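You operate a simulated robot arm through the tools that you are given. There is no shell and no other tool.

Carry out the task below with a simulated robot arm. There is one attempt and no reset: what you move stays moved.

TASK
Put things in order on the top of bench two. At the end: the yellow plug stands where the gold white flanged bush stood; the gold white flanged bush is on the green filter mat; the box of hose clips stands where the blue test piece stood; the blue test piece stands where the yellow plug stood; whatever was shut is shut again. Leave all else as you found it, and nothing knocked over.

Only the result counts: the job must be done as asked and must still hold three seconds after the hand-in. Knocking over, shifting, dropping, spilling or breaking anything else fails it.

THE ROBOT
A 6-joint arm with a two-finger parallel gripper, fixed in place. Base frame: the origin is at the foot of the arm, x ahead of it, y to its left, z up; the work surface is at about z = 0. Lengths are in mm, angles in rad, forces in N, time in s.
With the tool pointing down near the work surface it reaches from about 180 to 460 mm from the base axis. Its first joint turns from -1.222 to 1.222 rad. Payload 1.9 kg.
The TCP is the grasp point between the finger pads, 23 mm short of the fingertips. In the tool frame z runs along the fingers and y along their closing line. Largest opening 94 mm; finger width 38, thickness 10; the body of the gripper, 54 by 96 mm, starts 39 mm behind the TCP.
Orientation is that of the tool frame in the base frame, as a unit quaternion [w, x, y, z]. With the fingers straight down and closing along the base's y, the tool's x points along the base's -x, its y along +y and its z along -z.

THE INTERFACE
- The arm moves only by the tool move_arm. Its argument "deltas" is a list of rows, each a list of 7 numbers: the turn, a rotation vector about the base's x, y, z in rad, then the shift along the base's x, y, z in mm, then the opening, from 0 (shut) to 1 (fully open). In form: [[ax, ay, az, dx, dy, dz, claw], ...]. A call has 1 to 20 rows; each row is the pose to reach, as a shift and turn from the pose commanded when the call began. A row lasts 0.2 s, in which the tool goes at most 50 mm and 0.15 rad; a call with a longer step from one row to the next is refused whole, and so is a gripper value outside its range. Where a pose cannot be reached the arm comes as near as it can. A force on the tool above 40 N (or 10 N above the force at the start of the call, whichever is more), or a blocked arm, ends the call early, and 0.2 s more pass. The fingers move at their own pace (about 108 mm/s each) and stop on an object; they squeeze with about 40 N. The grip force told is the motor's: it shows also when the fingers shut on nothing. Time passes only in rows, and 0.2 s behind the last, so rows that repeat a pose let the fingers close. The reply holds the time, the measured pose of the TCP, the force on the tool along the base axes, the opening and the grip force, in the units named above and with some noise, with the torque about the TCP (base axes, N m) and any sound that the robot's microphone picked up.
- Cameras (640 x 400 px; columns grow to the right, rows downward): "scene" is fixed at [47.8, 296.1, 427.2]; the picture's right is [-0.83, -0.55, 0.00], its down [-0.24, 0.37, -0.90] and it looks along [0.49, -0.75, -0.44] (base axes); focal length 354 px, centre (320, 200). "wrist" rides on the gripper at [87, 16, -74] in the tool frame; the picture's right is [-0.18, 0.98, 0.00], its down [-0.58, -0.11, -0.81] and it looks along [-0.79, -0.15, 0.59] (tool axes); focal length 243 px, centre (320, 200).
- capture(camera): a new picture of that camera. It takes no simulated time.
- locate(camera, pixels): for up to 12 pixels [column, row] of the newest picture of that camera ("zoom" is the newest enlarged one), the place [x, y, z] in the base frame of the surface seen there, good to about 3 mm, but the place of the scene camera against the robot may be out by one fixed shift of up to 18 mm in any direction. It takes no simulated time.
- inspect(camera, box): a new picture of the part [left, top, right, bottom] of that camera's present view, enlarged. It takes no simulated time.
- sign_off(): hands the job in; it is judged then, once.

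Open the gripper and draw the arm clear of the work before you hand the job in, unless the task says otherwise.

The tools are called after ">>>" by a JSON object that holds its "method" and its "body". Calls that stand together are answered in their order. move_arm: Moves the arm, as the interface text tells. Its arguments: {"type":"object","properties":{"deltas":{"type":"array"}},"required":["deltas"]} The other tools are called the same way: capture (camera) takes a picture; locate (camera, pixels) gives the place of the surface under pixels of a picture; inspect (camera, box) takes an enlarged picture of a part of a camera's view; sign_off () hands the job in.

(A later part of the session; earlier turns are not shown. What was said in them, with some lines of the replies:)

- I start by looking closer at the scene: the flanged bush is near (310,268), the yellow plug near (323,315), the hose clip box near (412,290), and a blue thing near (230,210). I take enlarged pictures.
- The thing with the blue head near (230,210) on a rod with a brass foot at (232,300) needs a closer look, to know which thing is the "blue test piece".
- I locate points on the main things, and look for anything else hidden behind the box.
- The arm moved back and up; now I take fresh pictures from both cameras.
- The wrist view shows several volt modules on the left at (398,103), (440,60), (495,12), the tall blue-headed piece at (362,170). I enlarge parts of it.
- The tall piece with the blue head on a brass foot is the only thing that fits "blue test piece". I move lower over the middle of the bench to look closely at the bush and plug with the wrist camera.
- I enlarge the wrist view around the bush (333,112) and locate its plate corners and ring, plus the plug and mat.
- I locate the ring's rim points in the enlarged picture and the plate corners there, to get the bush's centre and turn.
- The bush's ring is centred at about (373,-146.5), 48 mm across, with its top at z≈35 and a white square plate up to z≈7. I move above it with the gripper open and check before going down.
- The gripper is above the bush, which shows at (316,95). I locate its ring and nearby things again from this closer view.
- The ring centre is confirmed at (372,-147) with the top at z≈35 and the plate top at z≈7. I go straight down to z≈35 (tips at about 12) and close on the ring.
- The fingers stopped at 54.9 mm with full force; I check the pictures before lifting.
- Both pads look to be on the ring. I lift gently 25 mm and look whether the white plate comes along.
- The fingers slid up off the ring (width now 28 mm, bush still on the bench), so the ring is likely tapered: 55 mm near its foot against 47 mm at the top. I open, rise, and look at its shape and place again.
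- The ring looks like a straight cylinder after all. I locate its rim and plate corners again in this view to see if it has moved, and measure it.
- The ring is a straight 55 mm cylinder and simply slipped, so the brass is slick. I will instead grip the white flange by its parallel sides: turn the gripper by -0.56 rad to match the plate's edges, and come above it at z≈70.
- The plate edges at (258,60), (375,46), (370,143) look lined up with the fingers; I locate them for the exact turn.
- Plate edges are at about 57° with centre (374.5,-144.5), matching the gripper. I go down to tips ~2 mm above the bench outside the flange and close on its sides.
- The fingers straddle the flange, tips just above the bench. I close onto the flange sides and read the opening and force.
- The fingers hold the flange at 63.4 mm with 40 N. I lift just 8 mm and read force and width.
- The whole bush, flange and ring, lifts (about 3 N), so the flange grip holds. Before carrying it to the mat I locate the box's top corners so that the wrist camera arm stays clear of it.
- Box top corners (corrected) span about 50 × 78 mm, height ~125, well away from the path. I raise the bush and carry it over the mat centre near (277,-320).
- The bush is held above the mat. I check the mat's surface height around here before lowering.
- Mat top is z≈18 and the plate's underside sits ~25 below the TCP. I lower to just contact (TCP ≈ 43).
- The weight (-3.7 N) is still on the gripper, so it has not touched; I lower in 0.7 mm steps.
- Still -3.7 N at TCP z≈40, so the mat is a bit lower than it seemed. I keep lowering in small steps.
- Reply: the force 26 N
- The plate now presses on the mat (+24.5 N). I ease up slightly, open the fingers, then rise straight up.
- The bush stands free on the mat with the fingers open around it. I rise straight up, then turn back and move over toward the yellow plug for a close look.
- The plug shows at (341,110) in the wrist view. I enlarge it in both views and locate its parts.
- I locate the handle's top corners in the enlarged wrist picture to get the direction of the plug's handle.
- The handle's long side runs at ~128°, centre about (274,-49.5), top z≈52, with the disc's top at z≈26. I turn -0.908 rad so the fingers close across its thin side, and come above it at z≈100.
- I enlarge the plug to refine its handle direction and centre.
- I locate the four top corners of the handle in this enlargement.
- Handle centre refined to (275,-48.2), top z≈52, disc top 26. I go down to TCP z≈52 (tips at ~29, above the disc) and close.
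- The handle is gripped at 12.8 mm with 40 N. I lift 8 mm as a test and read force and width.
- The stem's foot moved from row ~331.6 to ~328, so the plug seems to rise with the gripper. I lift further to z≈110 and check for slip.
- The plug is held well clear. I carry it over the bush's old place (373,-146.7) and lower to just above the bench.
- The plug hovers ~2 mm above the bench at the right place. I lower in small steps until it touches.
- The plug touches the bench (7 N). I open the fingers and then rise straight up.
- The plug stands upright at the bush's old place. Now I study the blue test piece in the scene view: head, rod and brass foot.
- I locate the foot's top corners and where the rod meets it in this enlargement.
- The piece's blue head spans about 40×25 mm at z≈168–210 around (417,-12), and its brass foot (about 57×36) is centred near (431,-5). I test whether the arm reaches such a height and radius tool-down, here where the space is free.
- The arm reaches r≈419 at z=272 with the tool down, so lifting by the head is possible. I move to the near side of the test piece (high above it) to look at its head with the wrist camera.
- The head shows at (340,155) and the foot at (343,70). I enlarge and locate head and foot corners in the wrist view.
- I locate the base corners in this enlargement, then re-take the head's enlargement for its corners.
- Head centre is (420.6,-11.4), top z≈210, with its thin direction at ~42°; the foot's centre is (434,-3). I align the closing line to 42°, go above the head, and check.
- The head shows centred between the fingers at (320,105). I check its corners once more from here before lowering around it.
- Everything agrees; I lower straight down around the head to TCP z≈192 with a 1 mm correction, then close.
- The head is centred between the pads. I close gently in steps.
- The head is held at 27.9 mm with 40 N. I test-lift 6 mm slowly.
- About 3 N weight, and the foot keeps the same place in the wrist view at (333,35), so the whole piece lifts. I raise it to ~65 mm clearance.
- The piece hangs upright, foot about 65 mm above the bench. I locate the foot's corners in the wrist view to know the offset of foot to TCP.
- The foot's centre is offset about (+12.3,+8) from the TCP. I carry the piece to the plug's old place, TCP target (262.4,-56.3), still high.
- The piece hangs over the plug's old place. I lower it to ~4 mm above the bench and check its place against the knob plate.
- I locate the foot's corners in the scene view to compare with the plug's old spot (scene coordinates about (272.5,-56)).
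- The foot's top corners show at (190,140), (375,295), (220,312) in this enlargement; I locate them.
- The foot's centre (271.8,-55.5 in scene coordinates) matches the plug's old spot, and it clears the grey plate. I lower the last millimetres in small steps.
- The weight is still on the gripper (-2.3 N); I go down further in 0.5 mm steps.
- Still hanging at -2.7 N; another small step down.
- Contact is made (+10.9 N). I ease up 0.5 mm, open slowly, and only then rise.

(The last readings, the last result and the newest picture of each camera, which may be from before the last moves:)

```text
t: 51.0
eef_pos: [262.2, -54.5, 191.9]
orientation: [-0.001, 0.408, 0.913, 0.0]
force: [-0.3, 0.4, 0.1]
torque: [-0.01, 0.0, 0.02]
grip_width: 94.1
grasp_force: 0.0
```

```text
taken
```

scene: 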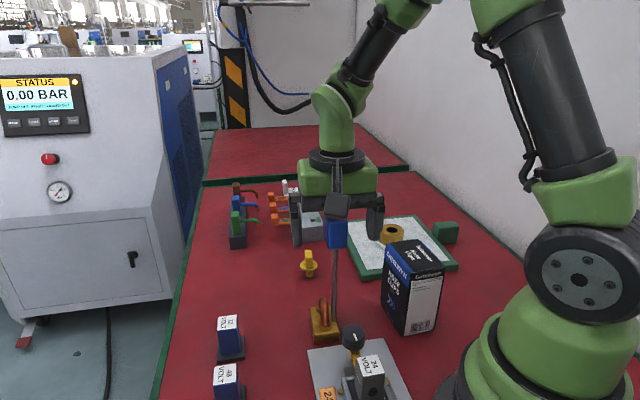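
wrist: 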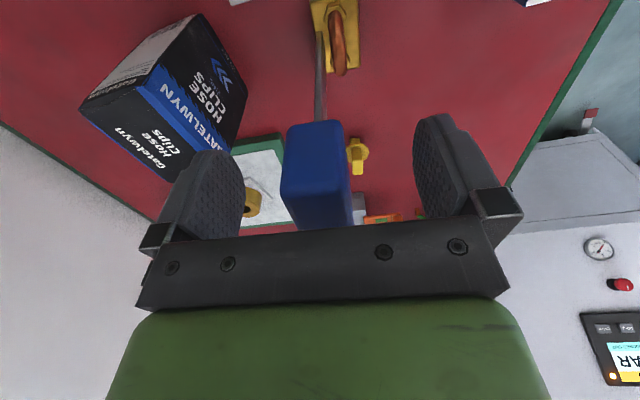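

The test piece stands free. The wrist view also shows the box's top at (150,120); I enlarge it and locate its top corners, as well as the surroundings of the box's target.

>>> {"method": "inspect", "body": {"camera": "wrist", "box": [70, 0, 260, 190]}}

>>> {"method": "locate", "body": {"camera": "wrist", "pixels": [[84, 104], [150, 70], [162, 175], [215, 140], [130, 110], [160, 150], [180, 60], [233, 130], [198, 18]]}}

>>> {"method": "inspect", "body": {"camera": "scene", "box": [170, 180, 300, 360]}}

```text
2.11 times, centred on (165, 95) of wrist
```

zoom: 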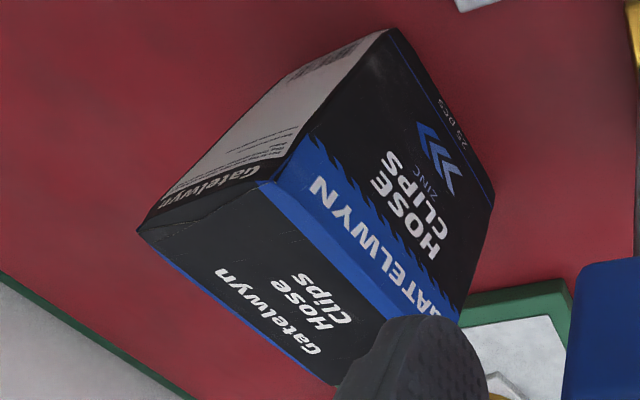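

```text
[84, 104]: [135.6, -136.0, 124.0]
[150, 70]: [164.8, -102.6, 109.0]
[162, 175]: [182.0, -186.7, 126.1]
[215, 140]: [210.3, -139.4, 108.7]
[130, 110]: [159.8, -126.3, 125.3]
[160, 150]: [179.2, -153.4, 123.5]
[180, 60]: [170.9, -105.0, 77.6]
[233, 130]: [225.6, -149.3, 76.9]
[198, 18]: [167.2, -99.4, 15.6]
```

```text
2.22 times, centred on (235, 270) of scene
```

zoom: 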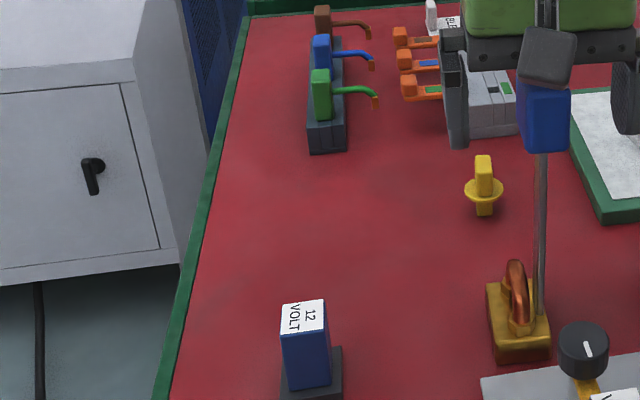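

From here the box's top is at z≈125. I rise clear of the head, then move behind the box (yaw 0) for a square look at its top.

>>> {"method": "move_arm", "body": {"deltas": [[0, 0, 0, 0, 0, 15, 1], [0, 0, 0, 0, 0, 40, 1], [0, 0, 0, 0, 0, 75, 1], [0, 0, 0, 0, 0, 105, 1], [0, 0, 0.12, -15, -15, 108, 1], [0, 0, 0.26, -35, -33, 108, 1], [0, 0, 0.4, -55, -52, 108, 1], [0, 0, 0.54, -75, -70, 100, 1], [0, 0, 0.68, -92, -85, 80, 1], [0, 0, 0.8, -102, -95, 55, 1], [0, 0, 0.838, -102, -95, 30, 1], [0, 0, 0.838, -102, -95, 30, 1]]}}

>>> {"method": "capture", "body": {"camera": "wrist"}}

>>> {"method": "capture", "body": {"camera": "scene"}}

```text
t: 53.6
eef_pos: [160.2, -149.7, 221.8]
orientation: [0.0, 0.0, 1.0, -0.001]
force: [-0.1, 0.6, -0.5]
torque: [0.0, 0.04, -0.02]
grip_width: 94.0
grasp_force: 0.1
```

```text
taken
```

wrist: 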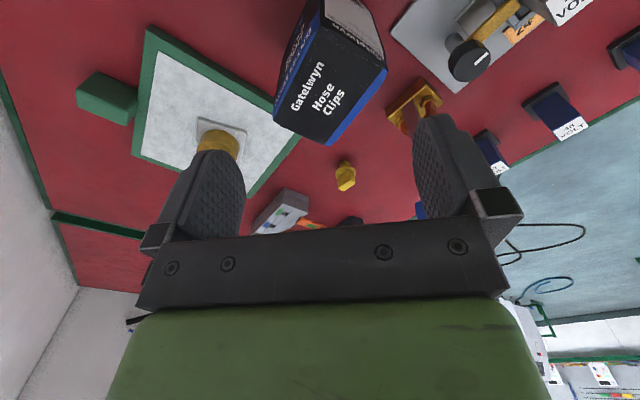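

```text
taken
```

scene: 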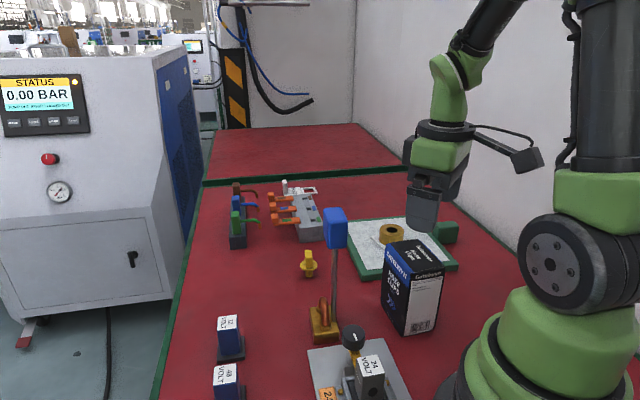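

The box's top is seen well at (330,85). I enlarge and locate its corners.

>>> {"method": "inspect", "body": {"camera": "wrist", "box": [250, 0, 410, 160]}}

>>> {"method": "locate", "body": {"camera": "wrist", "pixels": [[323, 18], [383, 68], [331, 142], [277, 110], [330, 80], [300, 62], [357, 105], [302, 125], [352, 42], [318, 5], [360, 5]]}}

```text
2.50 times, centred on (330, 80) of wrist
```

zoom: 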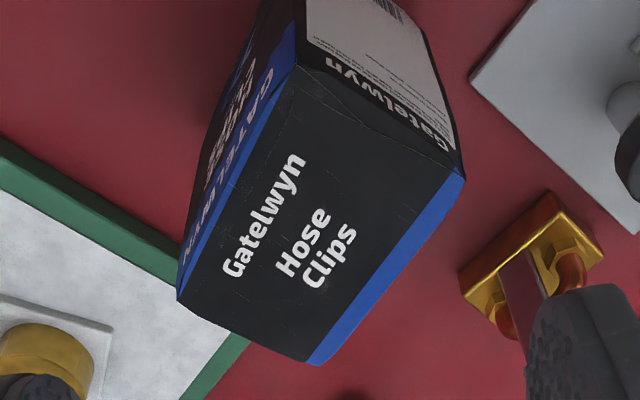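

```text
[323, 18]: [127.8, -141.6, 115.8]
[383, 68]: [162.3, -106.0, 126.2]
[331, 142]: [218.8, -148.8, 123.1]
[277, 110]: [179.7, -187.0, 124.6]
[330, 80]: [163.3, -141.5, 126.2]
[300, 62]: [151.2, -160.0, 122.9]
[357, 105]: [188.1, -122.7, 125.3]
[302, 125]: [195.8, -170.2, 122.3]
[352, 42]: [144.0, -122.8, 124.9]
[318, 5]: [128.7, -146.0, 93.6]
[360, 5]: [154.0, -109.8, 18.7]
```

I locate the four top corners in the enlargement with small insets.

>>> {"method": "locate", "body": {"camera": "zoom", "pixels": [[299, 78], [453, 174], [310, 354], [186, 292], [375, 130], [240, 185], [250, 325], [390, 265], [390, 90], [200, 200]]}}

```text
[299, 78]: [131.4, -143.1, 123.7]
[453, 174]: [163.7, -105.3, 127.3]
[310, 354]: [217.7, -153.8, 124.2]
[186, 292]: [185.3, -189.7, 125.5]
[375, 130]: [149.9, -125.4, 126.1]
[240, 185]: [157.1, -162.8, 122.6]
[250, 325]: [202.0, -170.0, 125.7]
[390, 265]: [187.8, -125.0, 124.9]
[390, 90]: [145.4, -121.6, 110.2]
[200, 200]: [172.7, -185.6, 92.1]
```

The box's top is centred at (174.5,-148) with its 52 mm side along ~48.7°. I turn to match, come over it, and stop above for a check.

>>> {"method": "move_arm", "body": {"deltas": [[0, 0, -0.14, 4, 1, 0, 1], [0, 0, -0.28, 8, 2, 0, 1], [0, 0, -0.42, 12, 3, 0, 1], [0, 0, -0.56, 14.1, 3.3, 0, 1], [0, 0, -0.68, 14.1, 3.3, -15, 1], [0, 0, -0.721, 14.1, 3.3, -35, 1], [0, 0, -0.721, 14.1, 3.3, -50, 1], [0, 0, -0.721, 14.1, 3.3, -50, 1]]}}

>>> {"method": "capture", "body": {"camera": "wrist"}}

>>> {"method": "capture", "body": {"camera": "scene"}}

```text
t: 55.4
eef_pos: [173.9, -147.2, 172.1]
orientation: [-0.001, 0.353, 0.935, -0.001]
force: [-0.4, -0.5, -0.2]
torque: [0.0, 0.03, -0.02]
grip_width: 93.9
grasp_force: 0.0
```

```text
taken
```

wrist: 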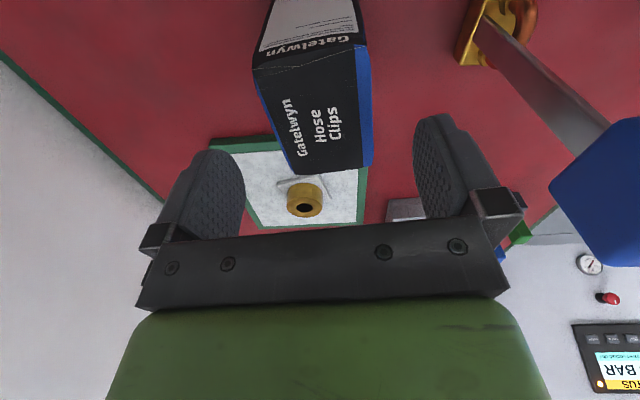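

```text
taken
```

scene: 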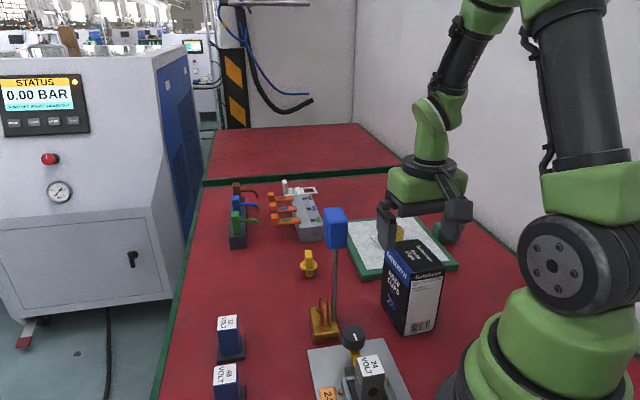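

I verify the box's centring: its top corners show at about (254,72), (369,47), (372,162), (294,172).

>>> {"method": "locate", "body": {"camera": "wrist", "pixels": [[257, 76], [366, 52], [369, 160], [297, 168], [272, 110], [368, 105], [320, 115], [280, 140]]}}

```text
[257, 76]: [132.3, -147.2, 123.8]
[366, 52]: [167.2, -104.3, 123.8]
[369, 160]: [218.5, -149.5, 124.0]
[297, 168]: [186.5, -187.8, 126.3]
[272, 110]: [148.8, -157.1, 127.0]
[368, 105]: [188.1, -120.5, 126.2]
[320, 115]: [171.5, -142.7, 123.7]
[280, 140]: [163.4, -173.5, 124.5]
```

Centre agrees at about (175.5,-147.5). I descend around the box to TCP z≈103 and close gently.

>>> {"method": "move_arm", "body": {"deltas": [[0, 0, 0.015, 0.9, 0.4, -18, 1], [0, 0, 0.015, 0.9, 0.4, -38, 1], [0, 0, 0.015, 0.9, 0.4, -56, 1], [0, 0, 0.015, 0.9, 0.4, -68.6, 1], [0, 0, 0.015, 0.9, 0.4, -68.6, 0.8], [0, 0, 0.015, 0.9, 0.4, -68.6, 0.68], [0, 0, 0.015, 0.9, 0.4, -68.6, 0.62], [0, 0, 0.015, 0.9, 0.4, -68.6, 0.58], [0, 0, 0.015, 0.9, 0.4, -68.6, 0.54], [0, 0, 0.015, 0.9, 0.4, -68.6, 0.4], [0, 0, 0.015, 0.9, 0.4, -68.6, 0.4]]}}

>>> {"method": "capture", "body": {"camera": "wrist"}}

>>> {"method": "inspect", "body": {"camera": "scene", "box": [340, 180, 500, 350]}}

```text
t: 57.8
eef_pos: [176.3, -146.9, 103.1]
orientation: [0.0, 0.346, 0.938, -0.001]
force: [0.4, -0.3, 0.0]
torque: [0.0, 0.03, -0.01]
grip_width: 62.0
grasp_force: 39.6
```

```text
taken
```

wrist: 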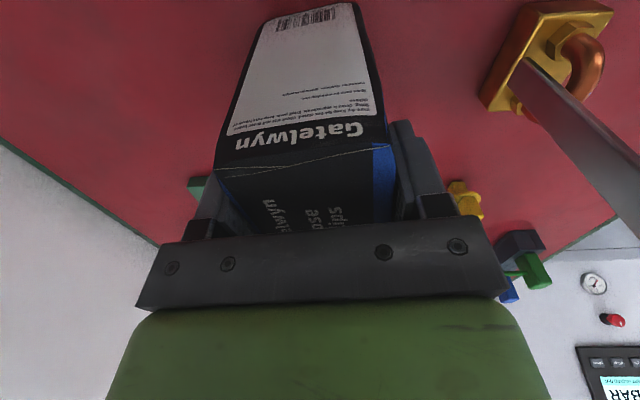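

```text
2.35 times, centred on (420, 265) of scene
```

zoom: 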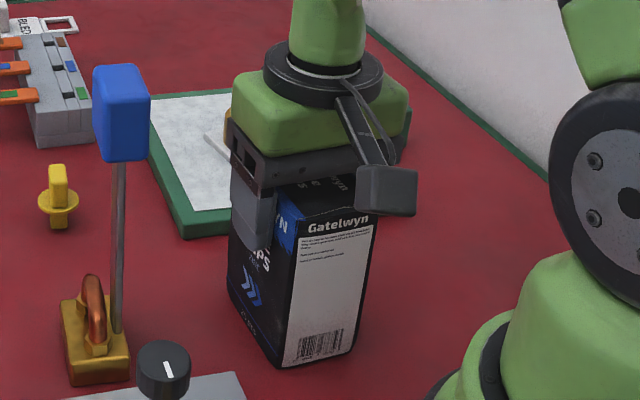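

The box is gripped at 62 mm with 40 N. Test lift of 6 mm.

>>> {"method": "move_arm", "body": {"deltas": [[0, 0, 0, 0, 0, 1.5, 0.4], [0, 0, 0, 0, 0, 3, 0.4], [0, 0, 0, 0, 0, 4.5, 0.4], [0, 0, 0, 0, 0, 6, 0.4]]}}

>>> {"method": "capture", "body": {"camera": "wrist"}}

```text
t: 58.8
eef_pos: [176.0, -145.4, 108.7]
orientation: [0.0, 0.346, 0.938, 0.0]
force: [0.2, 0.2, -5.1]
torque: [0.03, 0.01, -0.03]
grip_width: 61.9
grasp_force: 39.7
```

```text
taken
```

wrist: 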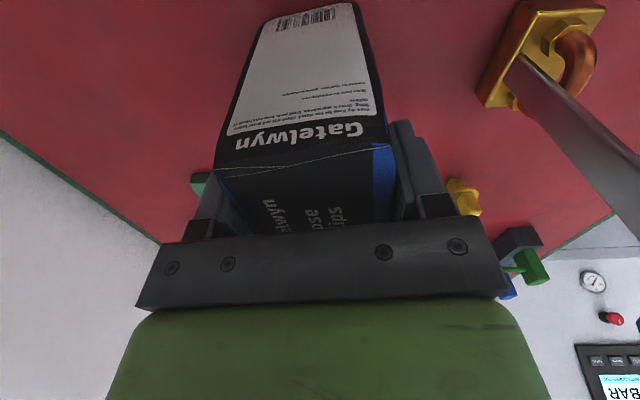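

The box lifts cleanly (5 N, unchanged in view). I raise it so its bottom is ~90 mm up, then swing it wide around the test piece toward (400,-150).

>>> {"method": "move_arm", "body": {"deltas": [[0, 0, 0, 0, 0, 15, 0.4], [0, 0, 0, 0, 0, 38, 0.4], [0, 0, 0, 0, 0, 62, 0.4], [0, 0, 0, 0, 0, 84, 0.4], [0, 0, 0, 20, -15, 84, 0.4], [0, 0, 0, 46, -34, 84, 0.4], [0, 0, 0, 72, -52, 84, 0.4], [0, 0, 0, 94.6, -67.4, 84, 0.4], [0, 0, 0, 115, -60, 84, 0.4], [0, 0, 0, 143, -45, 84, 0.4], [0, 0, 0, 171, -31, 84, 0.4], [0, 0, 0, 200, -15, 84, 0.4], [0, 0, 0, 224.6, -2.4, 84, 0.4], [0, 0, 0, 224.6, -2.4, 84, 0.4]]}}

>>> {"method": "capture", "body": {"camera": "wrist"}}

>>> {"method": "capture", "body": {"camera": "scene"}}

```text
t: 61.8
eef_pos: [400.6, -148.8, 191.2]
orientation: [-0.001, 0.346, 0.938, -0.001]
force: [-0.7, 0.0, -6.0]
torque: [0.0, -0.01, -0.02]
grip_width: 61.9
grasp_force: 40.1
```

```text
taken
```

wrist: 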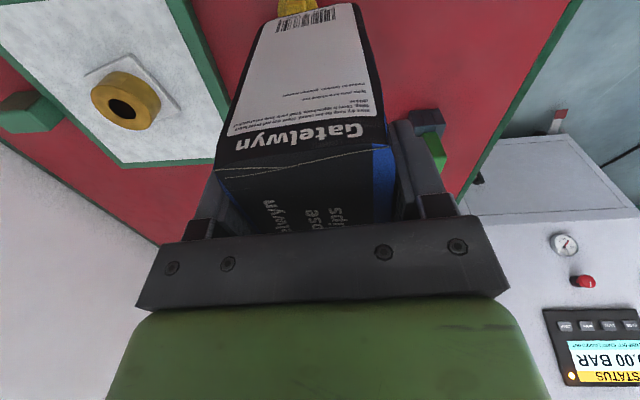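

```text
taken
```

scene: 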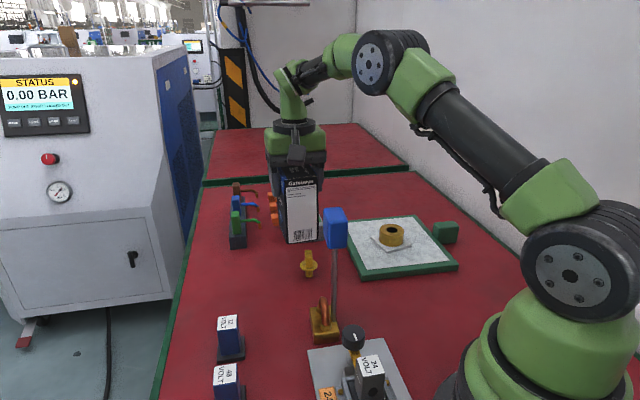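

The box is carried safely. I check the terminal block's near end and the 12 V module in the scene view before going to the target.

>>> {"method": "locate", "body": {"camera": "scene", "pixels": [[230, 247], [246, 246], [238, 232], [219, 362], [245, 356], [243, 338], [219, 335], [183, 290], [176, 330], [190, 250]]}}

```text
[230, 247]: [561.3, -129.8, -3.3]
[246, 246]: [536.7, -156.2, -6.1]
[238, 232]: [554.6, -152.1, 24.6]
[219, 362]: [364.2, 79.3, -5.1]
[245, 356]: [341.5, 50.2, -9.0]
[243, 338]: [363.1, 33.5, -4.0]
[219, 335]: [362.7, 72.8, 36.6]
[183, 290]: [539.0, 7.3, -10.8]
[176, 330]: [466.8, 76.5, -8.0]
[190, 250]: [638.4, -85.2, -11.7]
```

The terminal block (x≥536) and the 12 V module's foot (nearest corner ~ (363,40)) are well clear. I move the box over its target (433.5,-3.5), still high.

>>> {"method": "move_arm", "body": {"deltas": [[0, 0, 0, 5, 18, 0, 0.4], [0, 0, 0, 12, 46, 0, 0.4], [0, 0, 0, 18, 76, 0, 0.4], [0, 0, 0, 25, 106, 0, 0.4], [0, 0, 0, 30, 130, 0, 0.4], [0, 0, 0, 33.5, 146.5, 0, 0.4], [0, 0, 0, 33.5, 146.5, 0, 0.4]]}}

>>> {"method": "capture", "body": {"camera": "wrist"}}

>>> {"method": "capture", "body": {"camera": "scene"}}

```text
t: 63.4
eef_pos: [433.3, -3.2, 194.2]
orientation: [-0.001, 0.346, 0.938, -0.001]
force: [-0.6, 0.7, -5.3]
torque: [0.02, 0.02, 0.01]
grip_width: 62.0
grasp_force: 39.7
```

```text
taken
```

wrist: 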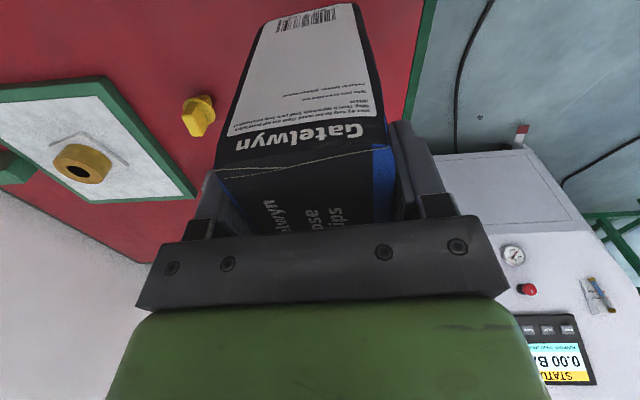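

```text
taken
```

scene: 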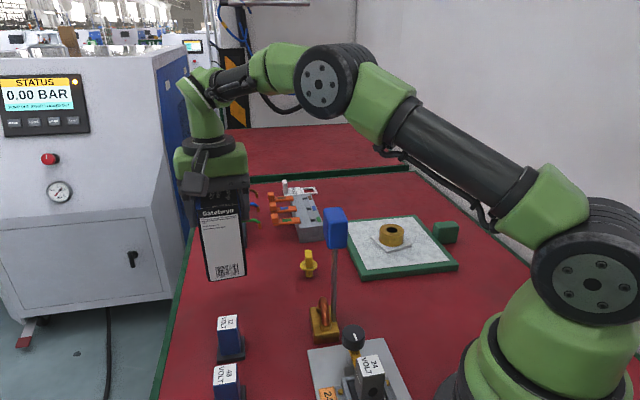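

The box is above its target. I lower it to ~4 mm above the bench.

>>> {"method": "move_arm", "body": {"deltas": [[0, 0, 0, 0, 0, -20, 0.4], [0, 0, 0, 0, 0, -45, 0.4], [0, 0, 0, 0, 0, -66, 0.4], [0, 0, 0, 0, 0, -80, 0.4], [0, 0, 0, 0, 0, -86, 0.4], [0, 0, 0, 0, 0, -86, 0.4]]}}

>>> {"method": "capture", "body": {"camera": "scene"}}

>>> {"method": "inspect", "body": {"camera": "scene", "box": [170, 200, 290, 370]}}

```text
t: 64.8
eef_pos: [434.4, -2.2, 105.9]
orientation: [0.0, 0.346, 0.938, -0.001]
force: [0.2, -0.3, -5.9]
torque: [0.01, 0.04, -0.01]
grip_width: 61.9
grasp_force: 39.6
```

```text
taken
```

scene: 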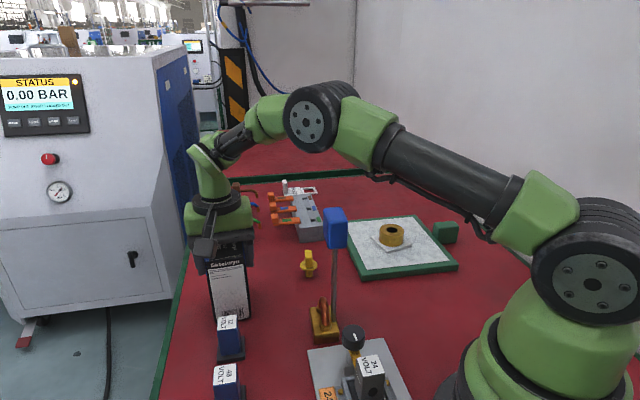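

```text
2.35 times, centred on (230, 285) of scene
```

zoom: 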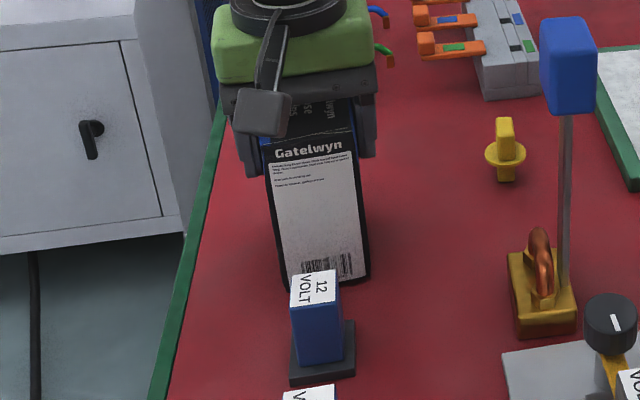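

The box clears the 12 V module by about 40 mm. I lower the last few millimetres stepwise.

>>> {"method": "move_arm", "body": {"deltas": [[0, 0, 0, 0, 0, -1, 0.4], [0, 0, 0, 0, 0, -2, 0.4], [0, 0, 0, 0, 0, -3, 0.4], [0, 0, 0, 0, 0, -3, 0.4]]}}

```text
t: 65.8
eef_pos: [434.1, -2.1, 104.3]
orientation: [-0.001, 0.346, 0.938, -0.001]
force: [0.3, 0.3, -4.8]
torque: [0.06, 0.02, -0.01]
grip_width: 62.0
grasp_force: 40.4
```

Still hanging (-4.8 N); I continue down in 0.5 mm steps.

>>> {"method": "move_arm", "body": {"deltas": [[0, 0, 0, 0, 0, -0.5, 0.4], [0, 0, 0, 0, 0, -1, 0.4], [0, 0, 0, 0, 0, -1, 0.4]]}}

```text
t: 66.6
eef_pos: [433.7, -2.1, 103.3]
orientation: [-0.001, 0.347, 0.938, -0.001]
force: [-5.3, -0.4, 4.6]
torque: [-0.02, 0.1, -0.04]
grip_width: 62.1
grasp_force: 40.5
```

The box touches the bench (+4.6 N). I open slowly and then rise straight up.

>>> {"method": "move_arm", "body": {"deltas": [[0, 0, 0, 0, 0, 0, 0.4], [0, 0, 0, 0, 0, 0, 0.67], [0, 0, 0, 0, 0, 0, 0.7], [0, 0, 0, 0, 0, 0, 0.8], [0, 0, 0, 0, 0, 0, 1], [0, 0, 0, 0, 0, 0, 1], [0, 0, 0, 0, 0, 15, 1], [0, 0, 0, 0, 0, 40, 1], [0, 0, 0, 0, 0, 70, 1], [0, 0, 0, 0, 0, 105, 1], [0, 0, 0, 0, 0, 140, 1], [0, 0, 0, 0, 0, 140, 1]]}}

>>> {"method": "capture", "body": {"camera": "wrist"}}

>>> {"method": "capture", "body": {"camera": "scene"}}

```text
t: 69.2
eef_pos: [432.8, -3.2, 242.7]
orientation: [-0.001, 0.346, 0.938, -0.001]
force: [-0.3, -1.0, -0.2]
torque: [-0.01, 0.0, 0.02]
grip_width: 94.1
grasp_force: 0.0
```

```text
taken
```

wrist: 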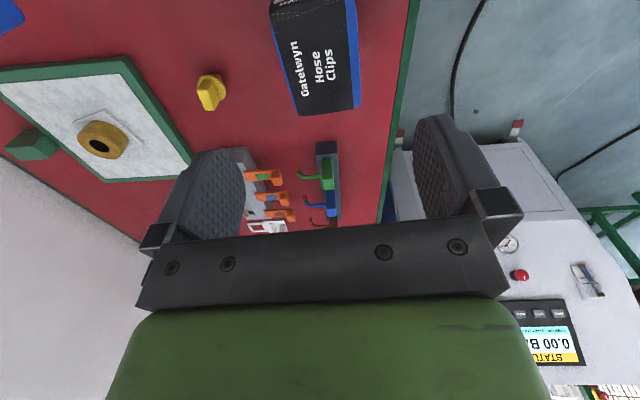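

```text
taken
```

scene: 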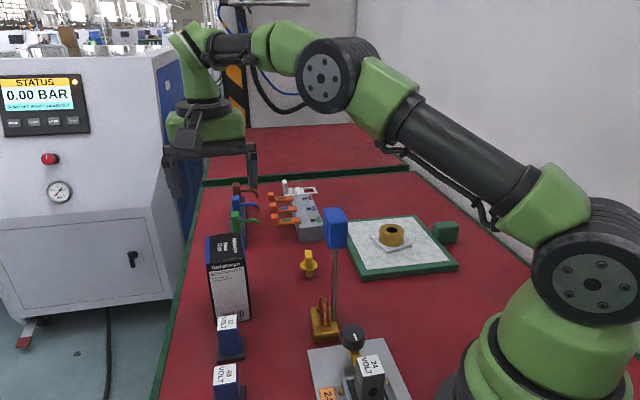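

All four things stand in place. I raise and draw the arm back to a clear pose near the start, yaw returned, then check the final pictures.

>>> {"method": "move_arm", "body": {"deltas": [[0, 0, 0, -5, 0, 30, 1], [0, 0, 0, -15, -5, 60, 1], [0, 0, 0.1, -35, -20, 75, 1], [0, 0, 0.22, -65, -45, 75, 1], [0, 0, 0.34, -95, -75, 75, 1], [0, 0, 0.46, -125, -105, 75, 1], [0, 0, 0.58, -155, -130, 75, 1], [0, 0, 0.68, -180, -148, 75, 1], [0, 0, 0.706, -186, -151, 75, 1], [0, 0, 0.706, -186, -151, 75, 1]]}}

>>> {"method": "capture", "body": {"camera": "scene"}}

>>> {"method": "capture", "body": {"camera": "wrist"}}

```text
t: 71.4
eef_pos: [247.3, -155.1, 318.4]
orientation: [0.0, 0.0, 1.0, -0.001]
force: [-0.1, 0.5, 0.1]
torque: [-0.04, -0.03, -0.01]
grip_width: 94.0
grasp_force: 0.1
```

```text
taken
```

scene: 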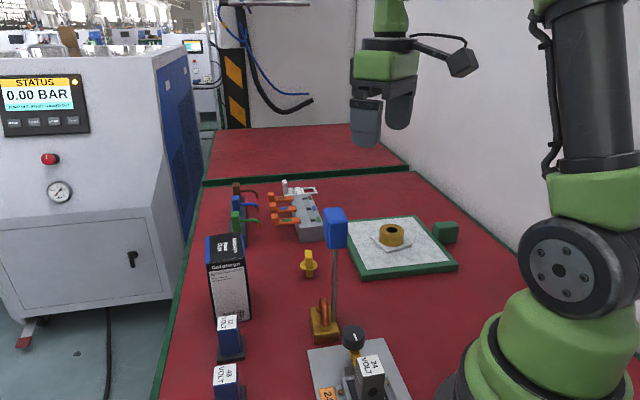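

```text
taken
```

wrist: 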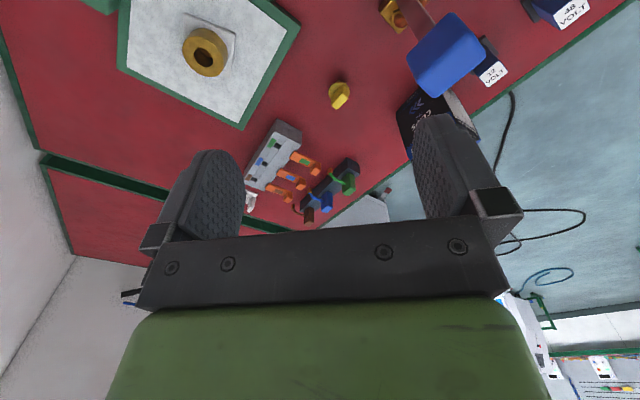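

The arm is clear. I check final positions in the scene view: box top, plug disc, test piece foot and bush.

>>> {"method": "locate", "body": {"camera": "scene", "pixels": [[208, 238], [236, 235], [246, 262], [211, 265], [226, 250], [300, 264], [316, 264], [308, 252], [391, 229], [380, 236], [404, 236]]}}

>>> {"method": "inspect", "body": {"camera": "scene", "box": [190, 220, 360, 370]}}

>>> {"method": "inspect", "body": {"camera": "scene", "box": [280, 200, 470, 290]}}

```text
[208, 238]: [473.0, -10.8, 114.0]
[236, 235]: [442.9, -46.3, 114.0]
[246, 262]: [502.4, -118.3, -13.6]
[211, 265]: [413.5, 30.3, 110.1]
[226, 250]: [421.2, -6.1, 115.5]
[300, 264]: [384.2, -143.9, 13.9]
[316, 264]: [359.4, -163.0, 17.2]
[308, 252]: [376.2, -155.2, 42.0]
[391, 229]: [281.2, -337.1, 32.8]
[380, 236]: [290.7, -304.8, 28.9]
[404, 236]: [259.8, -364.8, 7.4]
```

```text
2.67 times, centred on (275, 295) of scene
```

zoom: 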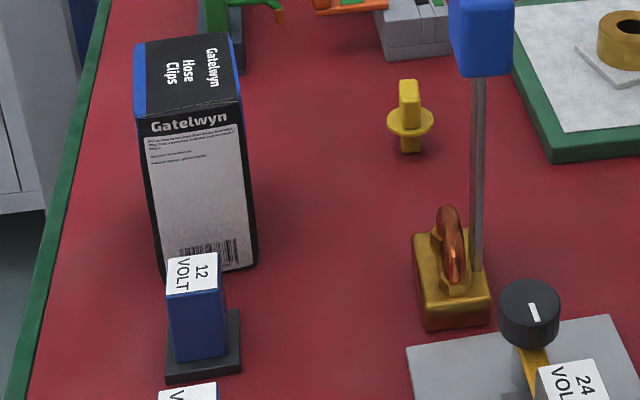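

```text
3.37 times, centred on (375, 245) of scene
```

zoom: 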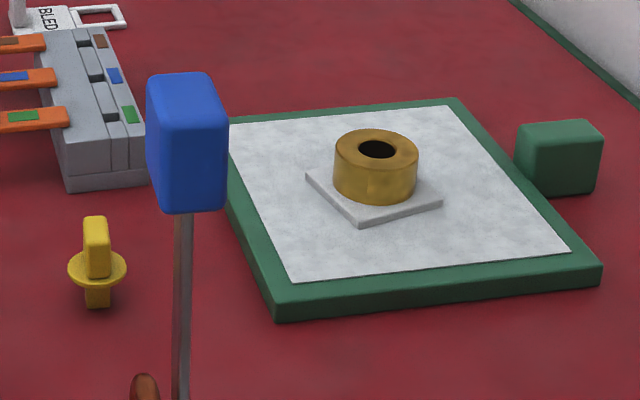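

The scene view shows every piece upright. The box is centred on the test piece's old spot, the plug's disc at (371.8,-153.5) matches the bush's old (372,-154), the test piece is on the plug's old spot, and the bush lies flat on the mat. The gripper is open and clear and nothing was opened, so I hand in.

>>> {"method": "sign_off", "body": {}}

```text
The job is handed in.
```

I moved all four things to their new places and handed the job in; I haven't seen the judge's result. The last pictures showed everything upright and nothing else knocked over or shifted.

- **Gold white flanged bush:** it lies flat on the green filter mat, near the middle. My first grip, on the brass ring, slipped off without lifting the bush, so I carried it by the white flange instead.
- **Yellow plug:** it stands within about 2 mm of where the bush stood, by the scene camera.
- **Blue test piece:** I took this to be the tall piece with the blue head on a brass foot, as nothing else on the bench fitted the name. Its foot is centred within about 2 mm of the plug's old spot.
- **Box of hose clips:** it stands where the test piece stood, within about 5 mm by the scene camera.
- **Shut things:** I opened nothing, so there was nothing to shut again.

The gripper is open and the arm is back near its starting pose, clear of the bench.
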